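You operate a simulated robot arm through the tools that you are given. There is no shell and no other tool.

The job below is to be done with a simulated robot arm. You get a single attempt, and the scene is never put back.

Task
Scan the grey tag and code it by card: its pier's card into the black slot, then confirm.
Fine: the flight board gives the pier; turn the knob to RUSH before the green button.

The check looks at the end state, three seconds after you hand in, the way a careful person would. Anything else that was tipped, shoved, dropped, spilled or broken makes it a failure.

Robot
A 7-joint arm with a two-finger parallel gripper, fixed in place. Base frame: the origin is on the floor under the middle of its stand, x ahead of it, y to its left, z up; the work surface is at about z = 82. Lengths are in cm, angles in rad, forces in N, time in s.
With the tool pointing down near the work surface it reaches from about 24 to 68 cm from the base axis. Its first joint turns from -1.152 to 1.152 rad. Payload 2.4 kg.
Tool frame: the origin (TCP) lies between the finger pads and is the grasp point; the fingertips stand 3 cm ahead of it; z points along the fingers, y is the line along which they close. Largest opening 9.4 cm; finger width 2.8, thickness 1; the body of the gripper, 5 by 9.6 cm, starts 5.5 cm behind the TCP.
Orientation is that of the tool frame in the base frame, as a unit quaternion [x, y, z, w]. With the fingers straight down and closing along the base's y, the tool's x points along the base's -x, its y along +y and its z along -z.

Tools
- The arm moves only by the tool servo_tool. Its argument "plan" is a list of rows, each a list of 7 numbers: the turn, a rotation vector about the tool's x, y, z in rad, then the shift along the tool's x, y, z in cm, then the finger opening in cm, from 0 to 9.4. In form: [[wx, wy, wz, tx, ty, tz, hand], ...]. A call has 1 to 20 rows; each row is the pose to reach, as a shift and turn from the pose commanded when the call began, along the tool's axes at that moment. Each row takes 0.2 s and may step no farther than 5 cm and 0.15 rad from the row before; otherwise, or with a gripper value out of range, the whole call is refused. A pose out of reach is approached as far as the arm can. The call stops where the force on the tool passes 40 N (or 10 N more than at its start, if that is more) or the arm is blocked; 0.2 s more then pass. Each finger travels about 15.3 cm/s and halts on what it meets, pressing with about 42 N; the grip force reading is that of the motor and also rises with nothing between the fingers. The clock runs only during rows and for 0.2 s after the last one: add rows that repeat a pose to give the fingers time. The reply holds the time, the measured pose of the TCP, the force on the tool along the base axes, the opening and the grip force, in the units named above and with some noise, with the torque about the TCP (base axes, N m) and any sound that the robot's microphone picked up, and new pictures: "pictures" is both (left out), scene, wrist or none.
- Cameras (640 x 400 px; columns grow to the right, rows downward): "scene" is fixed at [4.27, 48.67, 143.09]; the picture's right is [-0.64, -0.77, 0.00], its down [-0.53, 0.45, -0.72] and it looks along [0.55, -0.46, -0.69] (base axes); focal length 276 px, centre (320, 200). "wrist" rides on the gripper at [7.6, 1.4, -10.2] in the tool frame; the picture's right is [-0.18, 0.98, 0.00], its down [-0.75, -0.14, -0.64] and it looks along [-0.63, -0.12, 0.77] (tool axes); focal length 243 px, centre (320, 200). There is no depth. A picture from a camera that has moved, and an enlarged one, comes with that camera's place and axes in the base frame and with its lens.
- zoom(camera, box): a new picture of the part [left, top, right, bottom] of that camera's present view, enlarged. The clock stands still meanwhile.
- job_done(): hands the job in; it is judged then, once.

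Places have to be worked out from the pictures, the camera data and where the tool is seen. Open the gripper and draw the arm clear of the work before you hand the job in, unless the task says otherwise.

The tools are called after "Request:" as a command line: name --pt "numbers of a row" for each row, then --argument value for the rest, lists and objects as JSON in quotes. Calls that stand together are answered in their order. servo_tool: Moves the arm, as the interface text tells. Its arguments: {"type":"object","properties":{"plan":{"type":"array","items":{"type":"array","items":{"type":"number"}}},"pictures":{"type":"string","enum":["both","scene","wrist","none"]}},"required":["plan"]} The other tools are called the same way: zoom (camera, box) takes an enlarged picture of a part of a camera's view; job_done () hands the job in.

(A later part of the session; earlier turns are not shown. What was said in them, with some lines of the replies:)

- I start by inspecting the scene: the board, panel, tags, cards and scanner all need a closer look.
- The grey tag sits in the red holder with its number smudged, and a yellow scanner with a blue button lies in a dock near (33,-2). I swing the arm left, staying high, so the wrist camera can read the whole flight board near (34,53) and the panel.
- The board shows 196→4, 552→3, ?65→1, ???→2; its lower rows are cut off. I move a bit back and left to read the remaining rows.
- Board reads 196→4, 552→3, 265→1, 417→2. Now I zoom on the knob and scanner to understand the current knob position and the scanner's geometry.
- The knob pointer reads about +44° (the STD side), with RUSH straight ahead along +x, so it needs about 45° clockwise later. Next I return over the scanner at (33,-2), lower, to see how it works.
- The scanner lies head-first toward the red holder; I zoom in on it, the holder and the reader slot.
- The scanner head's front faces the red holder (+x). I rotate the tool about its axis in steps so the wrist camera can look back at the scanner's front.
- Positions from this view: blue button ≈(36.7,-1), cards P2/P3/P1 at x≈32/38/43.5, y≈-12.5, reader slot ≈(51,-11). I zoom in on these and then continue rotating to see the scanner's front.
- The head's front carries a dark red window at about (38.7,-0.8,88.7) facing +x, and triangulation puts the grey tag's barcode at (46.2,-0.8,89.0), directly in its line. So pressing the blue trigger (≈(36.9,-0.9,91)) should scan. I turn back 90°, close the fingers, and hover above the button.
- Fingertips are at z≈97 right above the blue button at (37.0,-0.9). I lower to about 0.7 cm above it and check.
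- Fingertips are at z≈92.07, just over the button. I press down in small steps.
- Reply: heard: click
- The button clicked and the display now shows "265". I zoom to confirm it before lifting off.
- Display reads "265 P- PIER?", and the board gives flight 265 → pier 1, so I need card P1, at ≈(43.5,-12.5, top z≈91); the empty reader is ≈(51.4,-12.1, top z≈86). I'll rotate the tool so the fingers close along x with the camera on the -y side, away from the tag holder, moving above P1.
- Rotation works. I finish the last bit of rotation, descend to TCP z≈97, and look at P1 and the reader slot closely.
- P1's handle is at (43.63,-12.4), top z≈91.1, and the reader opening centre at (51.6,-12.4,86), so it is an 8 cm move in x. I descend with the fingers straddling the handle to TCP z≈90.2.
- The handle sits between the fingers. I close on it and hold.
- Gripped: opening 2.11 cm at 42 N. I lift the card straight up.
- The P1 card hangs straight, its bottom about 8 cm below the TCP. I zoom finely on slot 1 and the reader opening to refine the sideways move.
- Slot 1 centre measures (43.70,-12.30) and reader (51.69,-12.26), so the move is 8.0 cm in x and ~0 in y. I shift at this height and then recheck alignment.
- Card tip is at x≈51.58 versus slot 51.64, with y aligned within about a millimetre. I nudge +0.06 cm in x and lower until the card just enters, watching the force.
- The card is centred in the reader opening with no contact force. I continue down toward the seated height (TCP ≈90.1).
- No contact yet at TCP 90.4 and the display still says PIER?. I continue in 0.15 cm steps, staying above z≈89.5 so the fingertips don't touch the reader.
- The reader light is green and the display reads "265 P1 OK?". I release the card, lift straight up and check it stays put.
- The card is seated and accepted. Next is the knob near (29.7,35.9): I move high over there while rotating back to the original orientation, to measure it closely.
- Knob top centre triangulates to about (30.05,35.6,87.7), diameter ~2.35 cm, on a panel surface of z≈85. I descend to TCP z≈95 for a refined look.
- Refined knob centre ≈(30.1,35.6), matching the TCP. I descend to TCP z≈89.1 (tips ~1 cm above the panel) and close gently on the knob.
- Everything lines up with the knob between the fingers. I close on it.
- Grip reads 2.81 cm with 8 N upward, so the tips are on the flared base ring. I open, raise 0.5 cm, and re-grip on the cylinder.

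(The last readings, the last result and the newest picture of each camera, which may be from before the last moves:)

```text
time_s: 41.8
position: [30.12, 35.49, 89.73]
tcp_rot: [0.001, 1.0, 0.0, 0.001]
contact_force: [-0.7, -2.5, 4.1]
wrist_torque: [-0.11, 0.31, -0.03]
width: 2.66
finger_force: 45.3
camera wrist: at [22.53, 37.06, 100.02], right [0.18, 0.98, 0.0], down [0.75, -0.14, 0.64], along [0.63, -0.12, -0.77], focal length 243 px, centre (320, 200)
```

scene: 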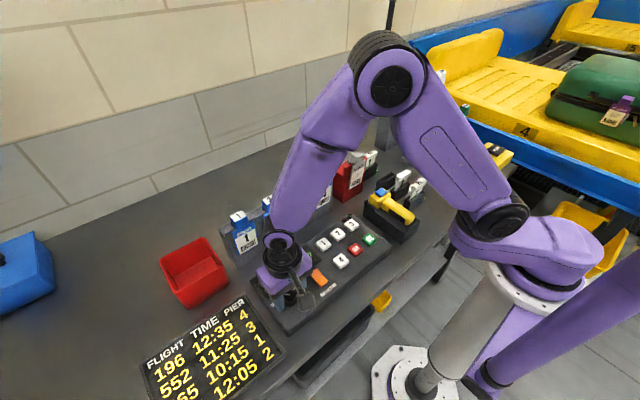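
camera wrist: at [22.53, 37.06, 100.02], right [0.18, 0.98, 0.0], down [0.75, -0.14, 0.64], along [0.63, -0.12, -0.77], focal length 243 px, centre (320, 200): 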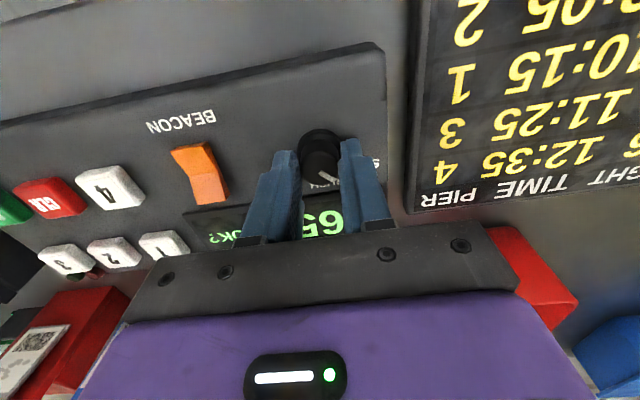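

Good grip on the tapered knob (2.66 cm). Now I turn it clockwise from above by ~0.77 rad (tool z positive) to bring the pointer from STD to RUSH.

Request:
servo_tool --pt "0 0 0.13 0 0 0 1.4" --pt "0 0 0.26 0 0 0 1.4" --pt "0 0 0.39 0 0 0 1.4" --pt "0 0 0.52 0 0 0 1.4" --pt "0 0 0.65 0 0 0 1.4" --pt "0 0 0.77 0 0 0 1.4" --pt "0 0 0.77 0 0 0 1.4" --pictures "both"

Request:
zoom --camera "wrist" --box '[220, 90, 420, 250]'

Request:
zoom --camera "scene" --box '[250, 240, 340, 310]'

```text
time_s: 43.4
position: [30.03, 35.5, 89.81]
tcp_rot: [0.376, 0.926, 0.0, 0.0]
contact_force: [-3.9, -3.6, 8.1]
wrist_torque: [-0.15, 0.27, -0.02]
width: 2.63
finger_force: 44.6
camera wrist: at [25.66, 41.94, 100.01], right [0.82, 0.58, 0.0], down [0.44, -0.63, 0.64], along [0.37, -0.53, -0.77], focal length 243 px, centre (320, 200)
```

scene: 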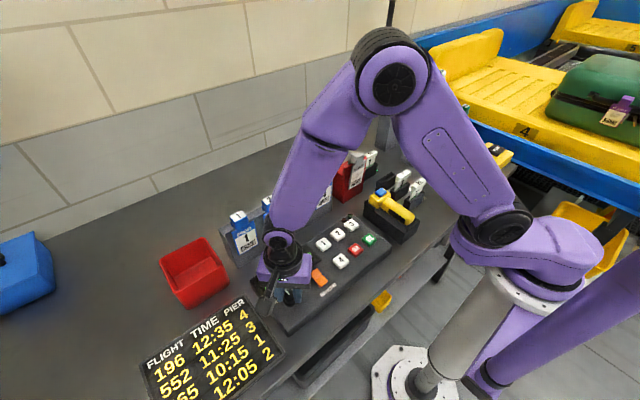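
wrist: 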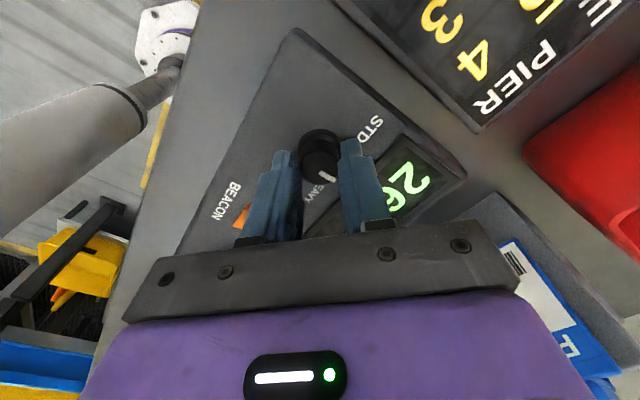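

```text
2.50 times, centred on (320, 170) of wrist
camera zoom: at [25.66, 41.94, 100.01], right [0.82, 0.58, 0.0], down [0.44, -0.63, 0.64], along [0.37, -0.53, -0.77], focal length 606 px, centre (320, 275)
```

zoom: 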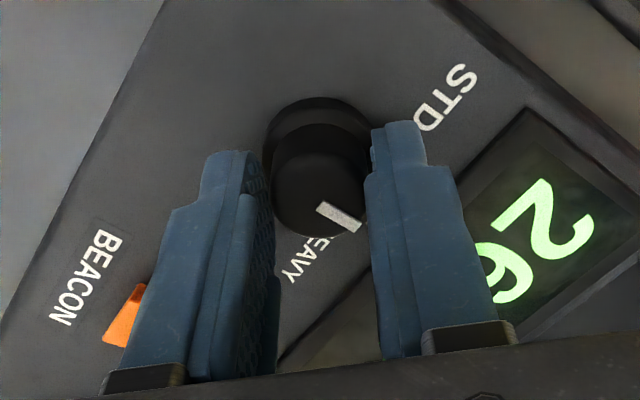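

```text
5.71 times, centred on (295, 275) of scene
camera zoom: at [4.25, 48.65, 143.1], right [-0.64, -0.77, 0.0], down [-0.53, 0.45, -0.72], along [0.55, -0.46, -0.69], focal length 1576 px, centre (463, -229)
```

zoom: 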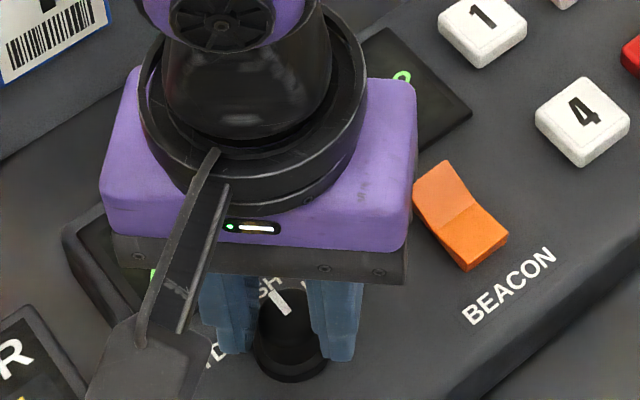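

The pointer now points along +x toward RUSH. I open, lift off, and verify the knob from both cameras.

Request:
servo_tool --pt "0 0 0 0 0 0 2.8" --pt "0 0 0 0 0 0 3.6" --pt "0 0 0 0 0 0 4.2" --pt "0 0 0 0 0 -1 4.2" --pt "0 0 0 0 0 -4 4.2" --pt "0 0 0 0 0 -8 4.2" --pt "0 0 0 0 0 -12 4.2" --pt "0 0 0 0 0 -12 4.2" --pictures "both"

Request:
zoom --camera "scene" --box '[250, 240, 340, 310]'

Request:
zoom --camera "wrist" --box '[220, 60, 420, 220]'

```text
time_s: 45.2
position: [29.85, 35.21, 101.68]
tcp_rot: [0.375, 0.927, 0.0, -0.001]
contact_force: [-0.5, 0.5, -0.3]
wrist_torque: [0.01, 0.01, 0.01]
width: 4.19
finger_force: 0.0
camera wrist: at [25.49, 41.82, 111.98], right [0.82, 0.58, 0.0], down [0.44, -0.63, 0.64], along [0.37, -0.52, -0.77], focal length 243 px, centre (320, 200)
```

scene: 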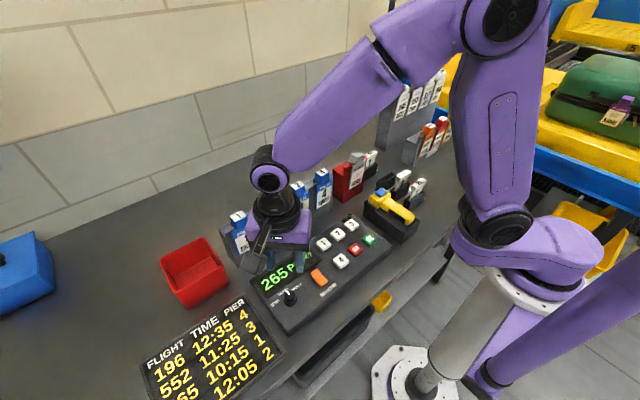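
wrist: 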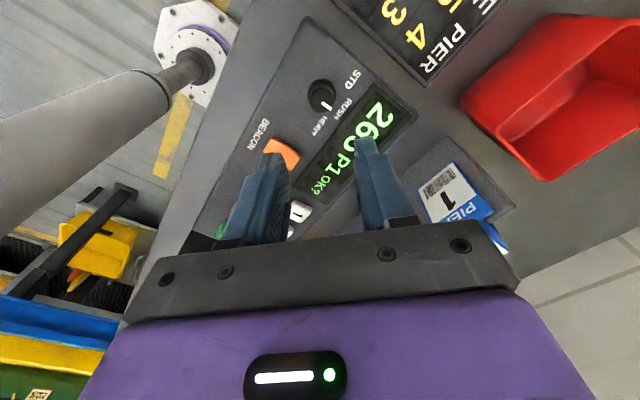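

```text
5.71 times, centred on (295, 275) of scene
camera zoom: at [4.27, 48.67, 143.09], right [-0.64, -0.77, 0.0], down [-0.53, 0.45, -0.72], along [0.55, -0.46, -0.69], focal length 1576 px, centre (463, -229)
```

zoom: 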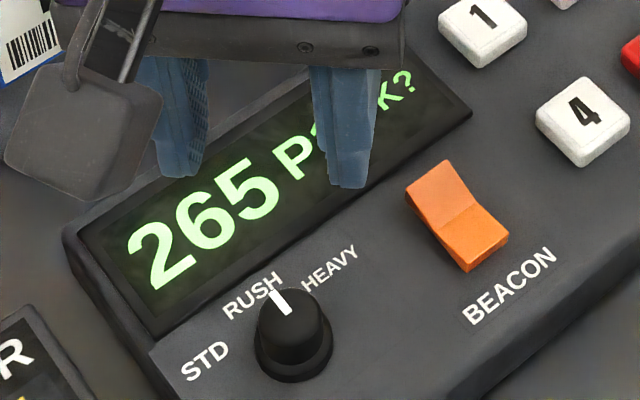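

```text
2.50 times, centred on (320, 140) of wrist
camera zoom: at [25.49, 41.82, 111.98], right [0.82, 0.58, 0.0], down [0.44, -0.63, 0.64], along [0.37, -0.52, -0.77], focal length 606 px, centre (320, 350)
```

zoom: 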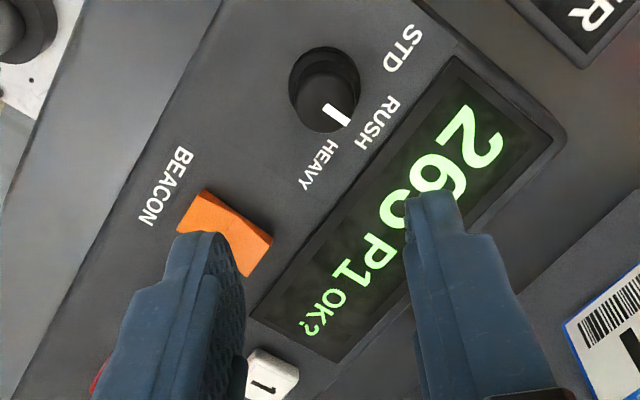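

The pointer is at RUSH (≈0°), and the display still shows "265 P1 OK?". Next, the green OK button at about (30.0,10.5,86.5): I close the fingers and move above it, rotating back to the base orientation.

Request:
servo_tool --pt "0 0 -0.128 -2.89 -2.98 0 2" --pt "0 0 -0.256 -5.78 -5.96 0 0" --pt "0 0 -0.384 -8.67 -8.94 0 0" --pt "0 0 -0.512 -11.55 -11.92 0 0" --pt "0 0 -0.64 -14.44 -14.9 0 0" --pt "0 0 -0.769 -17.33 -17.88 0 0" --pt "0 0 -0.769 -17.33 -17.88 0 0" --pictures "both"

Request:
zoom --camera "wrist" --box '[220, 40, 420, 200]'

Request:
zoom --camera "scene" --box '[300, 200, 400, 280]'

```text
time_s: 46.8
position: [30.11, 10.52, 101.76]
tcp_rot: [0.0, 1.0, 0.0, 0.001]
contact_force: [0.5, 0.0, -0.4]
wrist_torque: [-0.02, -0.04, 0.03]
width: 0.0
finger_force: 32.7
camera wrist: at [22.55, 12.08, 111.98], right [0.18, 0.98, 0.0], down [0.75, -0.14, 0.64], along [0.63, -0.12, -0.77], focal length 243 px, centre (320, 200)
```

scene: 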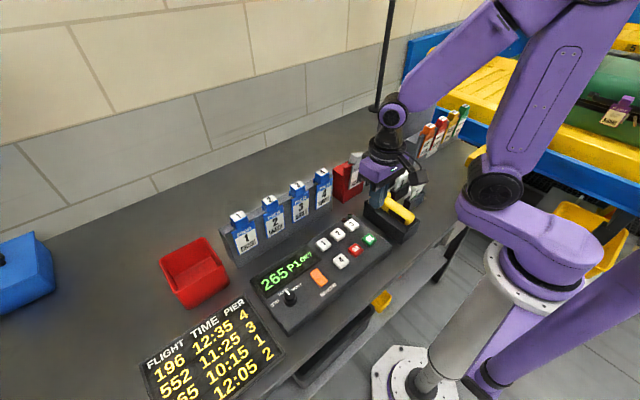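
wrist: 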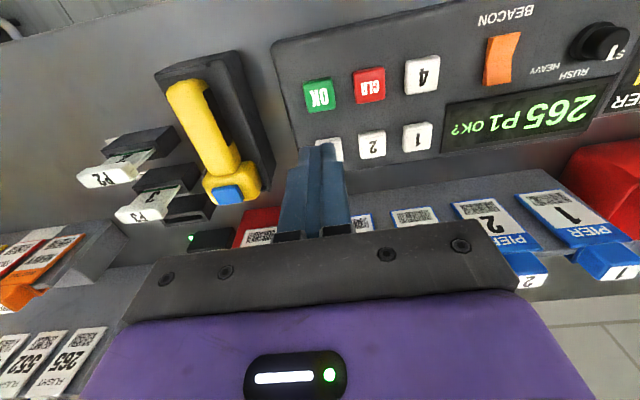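

```text
2.50 times, centred on (320, 120) of wrist
camera zoom: at [22.55, 12.08, 111.98], right [0.18, 0.98, 0.0], down [0.75, -0.14, 0.64], along [0.63, -0.12, -0.77], focal length 606 px, centre (320, 400)
```

zoom: 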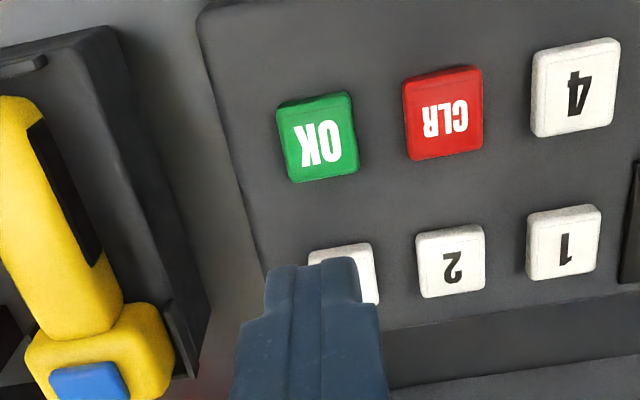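

```text
5.00 times, centred on (350, 240) of scene
camera zoom: at [4.27, 48.66, 143.09], right [-0.64, -0.77, 0.0], down [-0.53, 0.45, -0.72], along [0.55, -0.46, -0.69], focal length 1379 px, centre (170, 0)
```

zoom: 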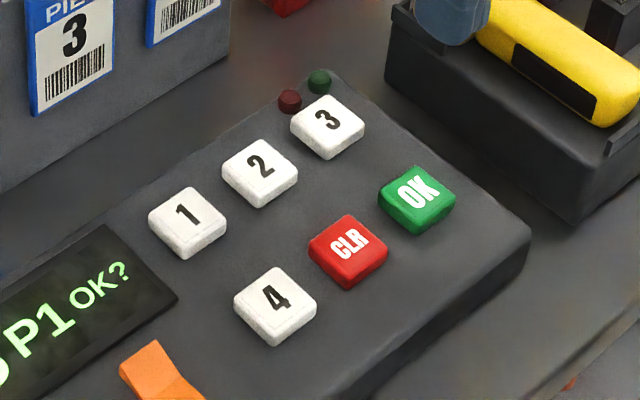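

OK button confirmed at (30.0,10.5), top z≈86.7, about 3 cm wide, and the fingers are directly above it. I descend to ~1 cm above it.

Request:
servo_tool --pt "0 0 0 0 0 4 0" --pt "0 0 0 0 0 8 0" --pt "0 0 0 0 0 10.5 0" --pt "0 0 0 0 0 11 0" --pt "0 0 0 0 0 11 0" --pictures "both"

Request:
zoom --camera "wrist" --box '[220, 60, 420, 220]'

Request:
zoom --camera "scene" --box '[300, 200, 400, 280]'

```text
time_s: 48.0
position: [30.02, 10.5, 90.63]
tcp_rot: [0.001, 1.0, 0.0, 0.001]
contact_force: [-0.2, -0.1, -0.2]
wrist_torque: [0.0, -0.02, -0.02]
width: 0.01
finger_force: 33.0
camera wrist: at [22.59, 12.12, 100.89], right [0.19, 0.98, 0.0], down [0.75, -0.14, 0.64], along [0.63, -0.12, -0.77], focal length 243 px, centre (320, 200)
```

scene: 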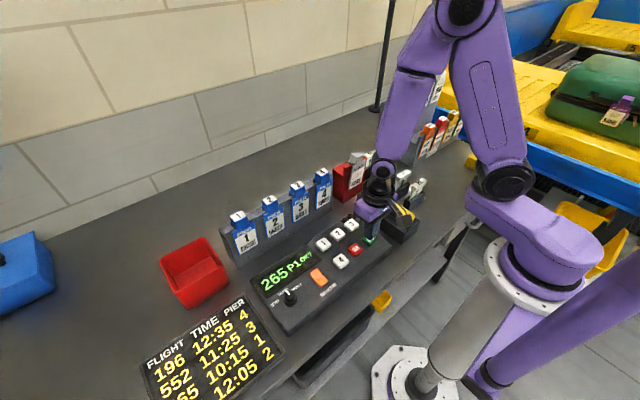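
wrist: 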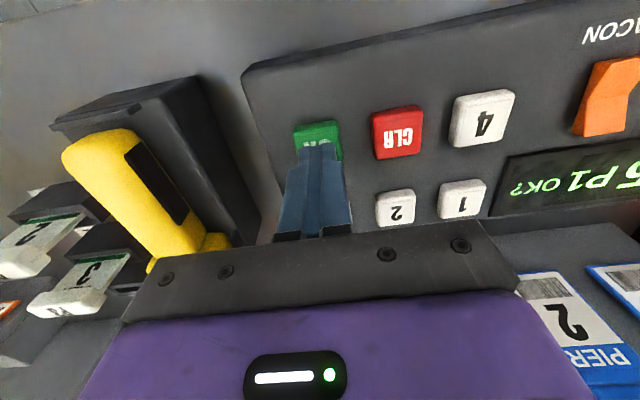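

```text
2.50 times, centred on (320, 140) of wrist
camera zoom: at [22.59, 12.12, 100.89], right [0.19, 0.98, 0.0], down [0.75, -0.14, 0.64], along [0.63, -0.12, -0.77], focal length 606 px, centre (320, 350)
```

zoom: 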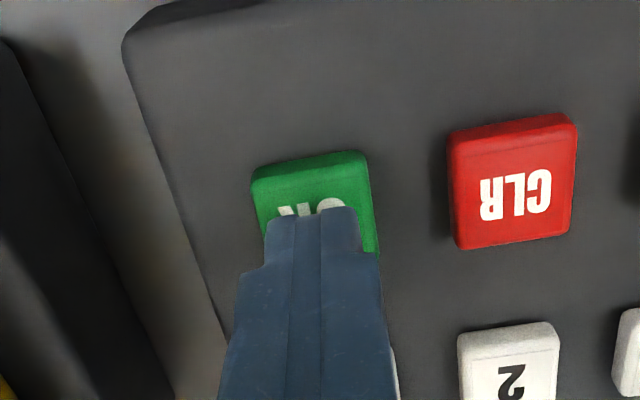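

```text
5.00 times, centred on (350, 240) of scene
camera zoom: at [4.27, 48.67, 143.09], right [-0.64, -0.77, 0.0], down [-0.53, 0.45, -0.72], along [0.55, -0.46, -0.69], focal length 1379 px, centre (170, 0)
```

zoom: 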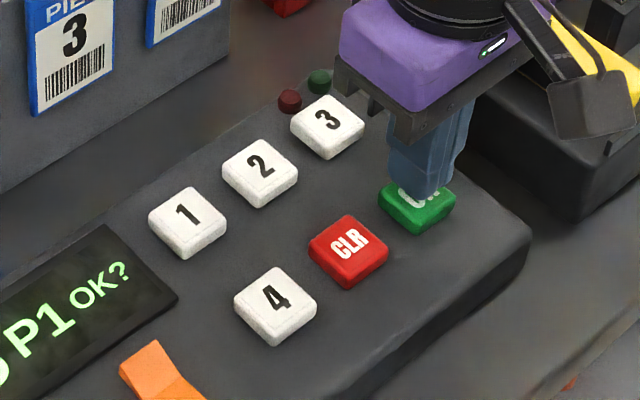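

Tips are ~1 cm above the centred OK button. I press down gently in small steps.

Request:
servo_tool --pt "0 0 0 0 0 0.4 0" --pt "0 0 0 0 0 0.7 0" --pt "0 0 0 0 0 0.95 0" --pt "0 0 0 0 0 1.15 0" --pictures "scene"

Request:
zoom --camera "scene" --box '[250, 200, 400, 310]'

```text
time_s: 49.0
position: [30.0, 10.63, 89.6]
tcp_rot: [0.0, 1.0, -0.001, 0.0]
contact_force: [-1.2, 0.1, 1.7]
wrist_torque: [0.03, 0.05, 0.02]
width: 0.0
finger_force: 32.9
```

scene: 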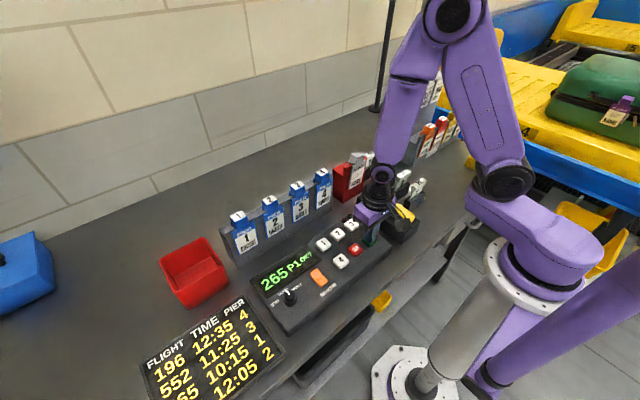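

```text
3.64 times, centred on (325, 255) of scene
camera zoom: at [4.26, 48.67, 143.09], right [-0.64, -0.77, 0.0], down [-0.53, 0.45, -0.72], along [0.55, -0.46, -0.69], focal length 1003 px, centre (302, 0)
```

zoom: 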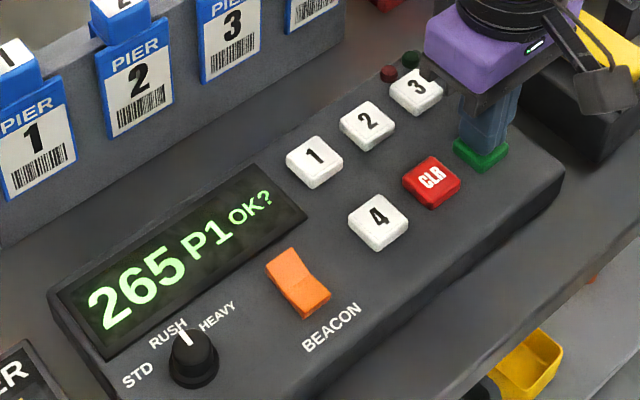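

Contact is just beginning (1.7 N), with the tips touching the button. I press a few millimetres further.

Request:
servo_tool --pt "0 0 0 0 0 0.1 0" --pt "0 0 0 0 0 0.2 0" --pt "0 0 0 0 0 0.3 0" --pt "0 0 0 0 0 0.35 0" --pictures "scene"

Request:
zoom --camera "scene" --box '[250, 200, 400, 310]'

```text
time_s: 50.0
position: [30.12, 10.45, 89.33]
tcp_rot: [0.001, 1.0, 0.001, 0.0]
contact_force: [3.1, -4.0, 11.9]
wrist_torque: [-0.13, -0.09, 0.04]
width: 0.0
finger_force: 33.0
heard: click
```

scene: 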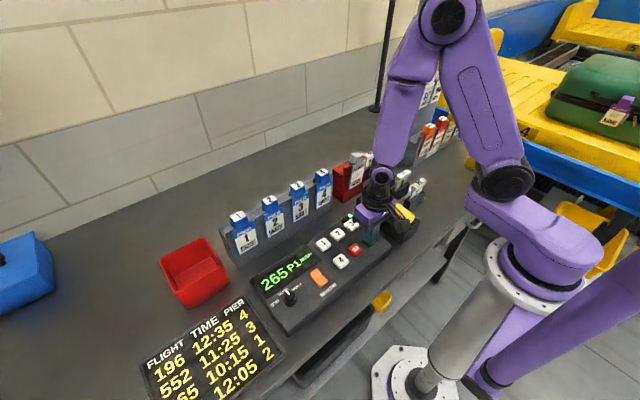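

```text
3.64 times, centred on (325, 255) of scene
camera zoom: at [4.26, 48.65, 143.1], right [-0.64, -0.77, 0.0], down [-0.53, 0.45, -0.72], along [0.55, -0.46, -0.69], focal length 1003 px, centre (302, 0)
```

zoom: 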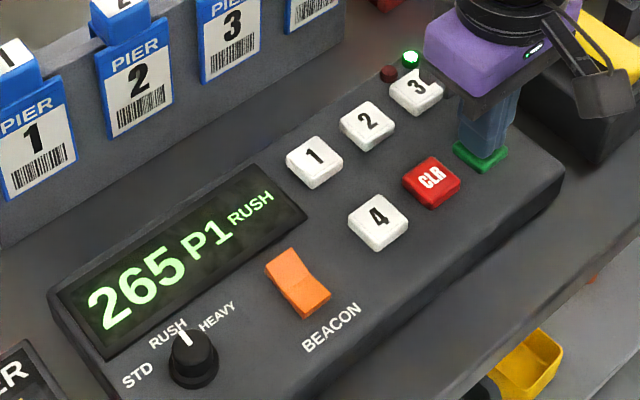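

It clicked: the display shows "265 P1 RUSH" and the green lamp is lit. I lift straight off, open the gripper and draw the arm clear, then verify.

Request:
servo_tool --pt "0 0 0 0 0 -1 0" --pt "0 0 0 0 0 -4 0" --pt "0 0 0 0 0 -8 0" --pt "0 0 0 0 0 -12 0" --pt "0 0 0 0 0 -16 3" --pt "0 0 0 0 0 -20 6" --pt "0 0 0 0 -4 -23 9.4" --pt "0 0 0 0 -8 -25 9.4" --pt "0 0 0 0 -12 -27 9.4" --pt "0 0 0 0 -12 -27 9.4" --pictures "both"

Request:
zoom --camera "scene" --box '[250, 200, 400, 310]'

Request:
zoom --camera "scene" --box '[320, 130, 450, 220]'

Request:
zoom --camera "wrist" --box '[160, 0, 480, 220]'

```text
time_s: 52.2
position: [30.23, -1.65, 116.01]
tcp_rot: [0.0, 1.0, 0.0, 0.0]
contact_force: [0.7, 0.7, 0.0]
wrist_torque: [0.0, -0.01, -0.01]
width: 9.43
finger_force: 0.0
camera wrist: at [22.65, -0.09, 126.32], right [0.18, 0.98, 0.0], down [0.75, -0.14, 0.64], along [0.63, -0.12, -0.77], focal length 243 px, centre (320, 200)
```

scene: 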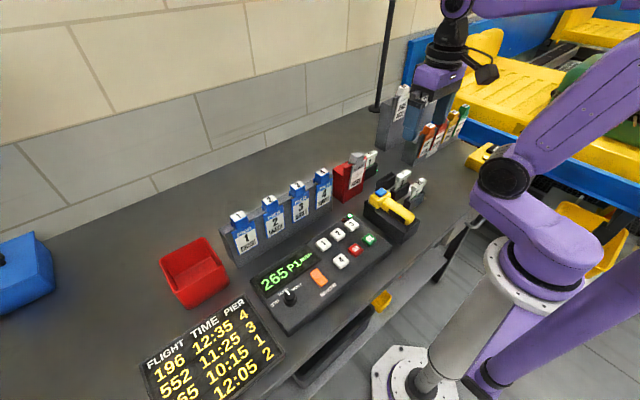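
wrist: 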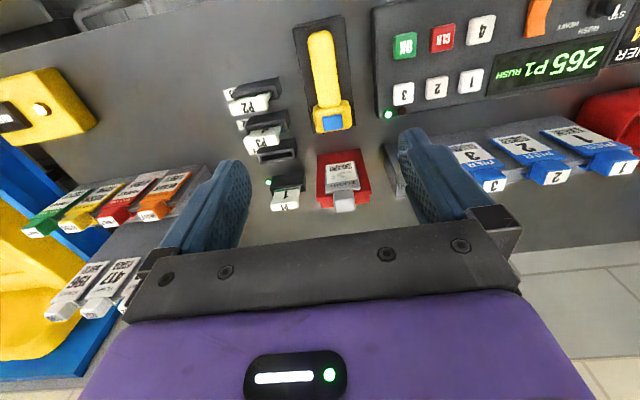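

```text
3.64 times, centred on (325, 255) of scene
camera zoom: at [4.27, 48.66, 143.09], right [-0.64, -0.77, 0.0], down [-0.53, 0.45, -0.72], along [0.55, -0.46, -0.69], focal length 1003 px, centre (302, 0)
```

zoom: 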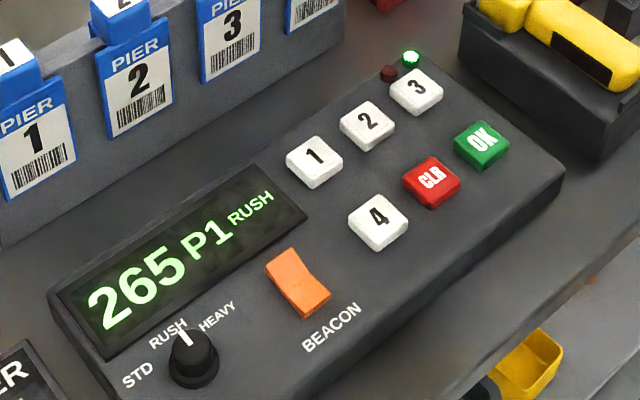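

```text
4.44 times, centred on (385, 175) of scene
camera zoom: at [4.27, 48.66, 143.09], right [-0.64, -0.77, 0.0], down [-0.53, 0.45, -0.72], along [0.55, -0.46, -0.69], focal length 1226 px, centre (31, 311)
```

zoom: 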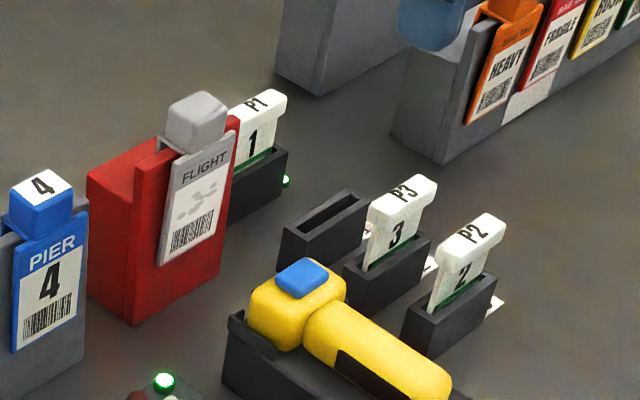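

```text
1.82 times, centred on (320, 110) of wrist
camera zoom: at [22.65, -0.09, 126.32], right [0.18, 0.98, 0.0], down [0.75, -0.14, 0.64], along [0.63, -0.12, -0.77], focal length 441 px, centre (320, 364)
```

zoom: 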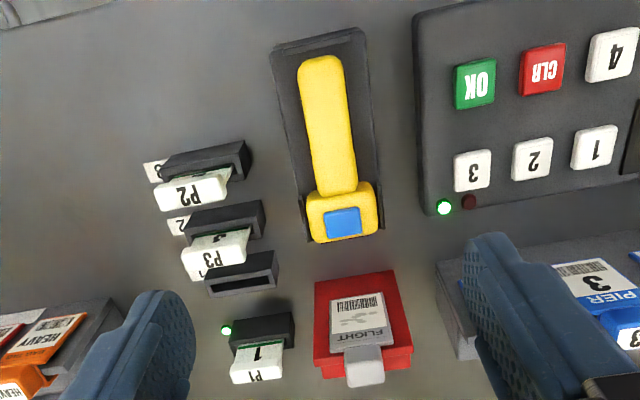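

All is in place; I notice the lamp on the yellow box at the right looks lit now, so I check it before handing in.

Request:
zoom --camera "wrist" --box '[0, 50, 120, 150]'

Request:
zoom --camera "scene" --box '[440, 100, 540, 190]'

```text
4.00 times, centred on (60, 100) of wrist
camera zoom: at [22.65, -0.09, 126.32], right [0.18, 0.98, 0.0], down [0.75, -0.14, 0.64], along [0.63, -0.12, -0.77], focal length 970 px, centre (1360, 600)
```

zoom: 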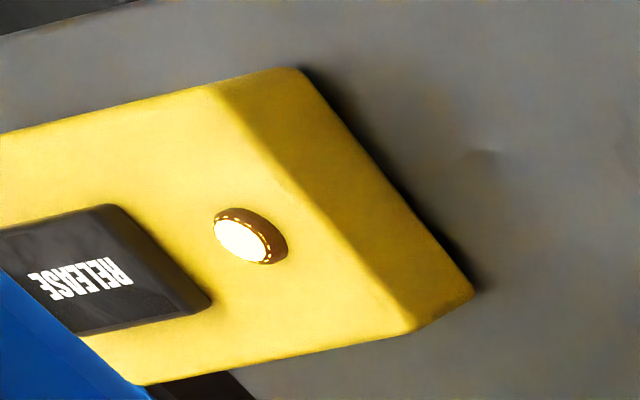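

```text
4.44 times, centred on (490, 145) of scene
camera zoom: at [4.27, 48.66, 143.09], right [-0.64, -0.77, 0.0], down [-0.53, 0.45, -0.72], along [0.55, -0.46, -0.69], focal length 1226 px, centre (-436, 444)
```

zoom: 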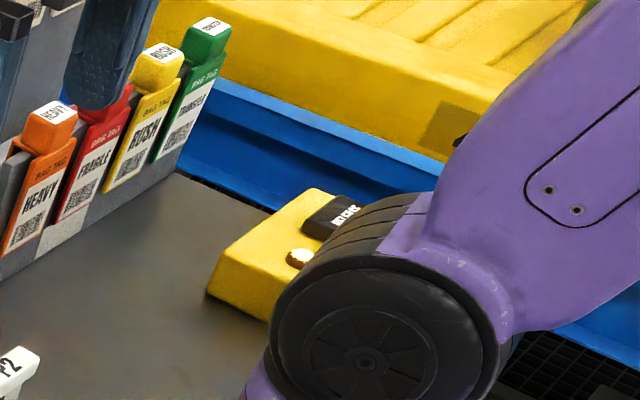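

The lamp belongs to a RELEASE box that became ready after the confirmation. The job didn't ask for a release, so I leave it alone. The display shows 265 P1 RUSH, the P1 card is seated with its green light on, and the gripper is open and clear, so I hand in.

Request:
job_done

```text
The job is handed in.
```

The job is done and handed in: the grey tag is scanned and coded to pier 1, set to RUSH, and confirmed. I don't have the check's result yet.

- **Scan:** The tag's printed number was smudged. Pressing the scanner's blue trigger read it as flight 265.
- **Pier:** The flight board lists 265 at pier 1, so I moved the P1 card from its holder into the black slot. The slot's light turned green.
- **Knob and confirm:** I turned the knob from STD to RUSH, then pressed the green OK button. The display now reads "265 P1 RUSH" and the panel's green lamp is lit.

I saw nothing else disturbed, and the gripper is open and clear of the work. After the confirm, a lamp came on at the yellow RELEASE box. I left it alone because the task didn't ask for a release.
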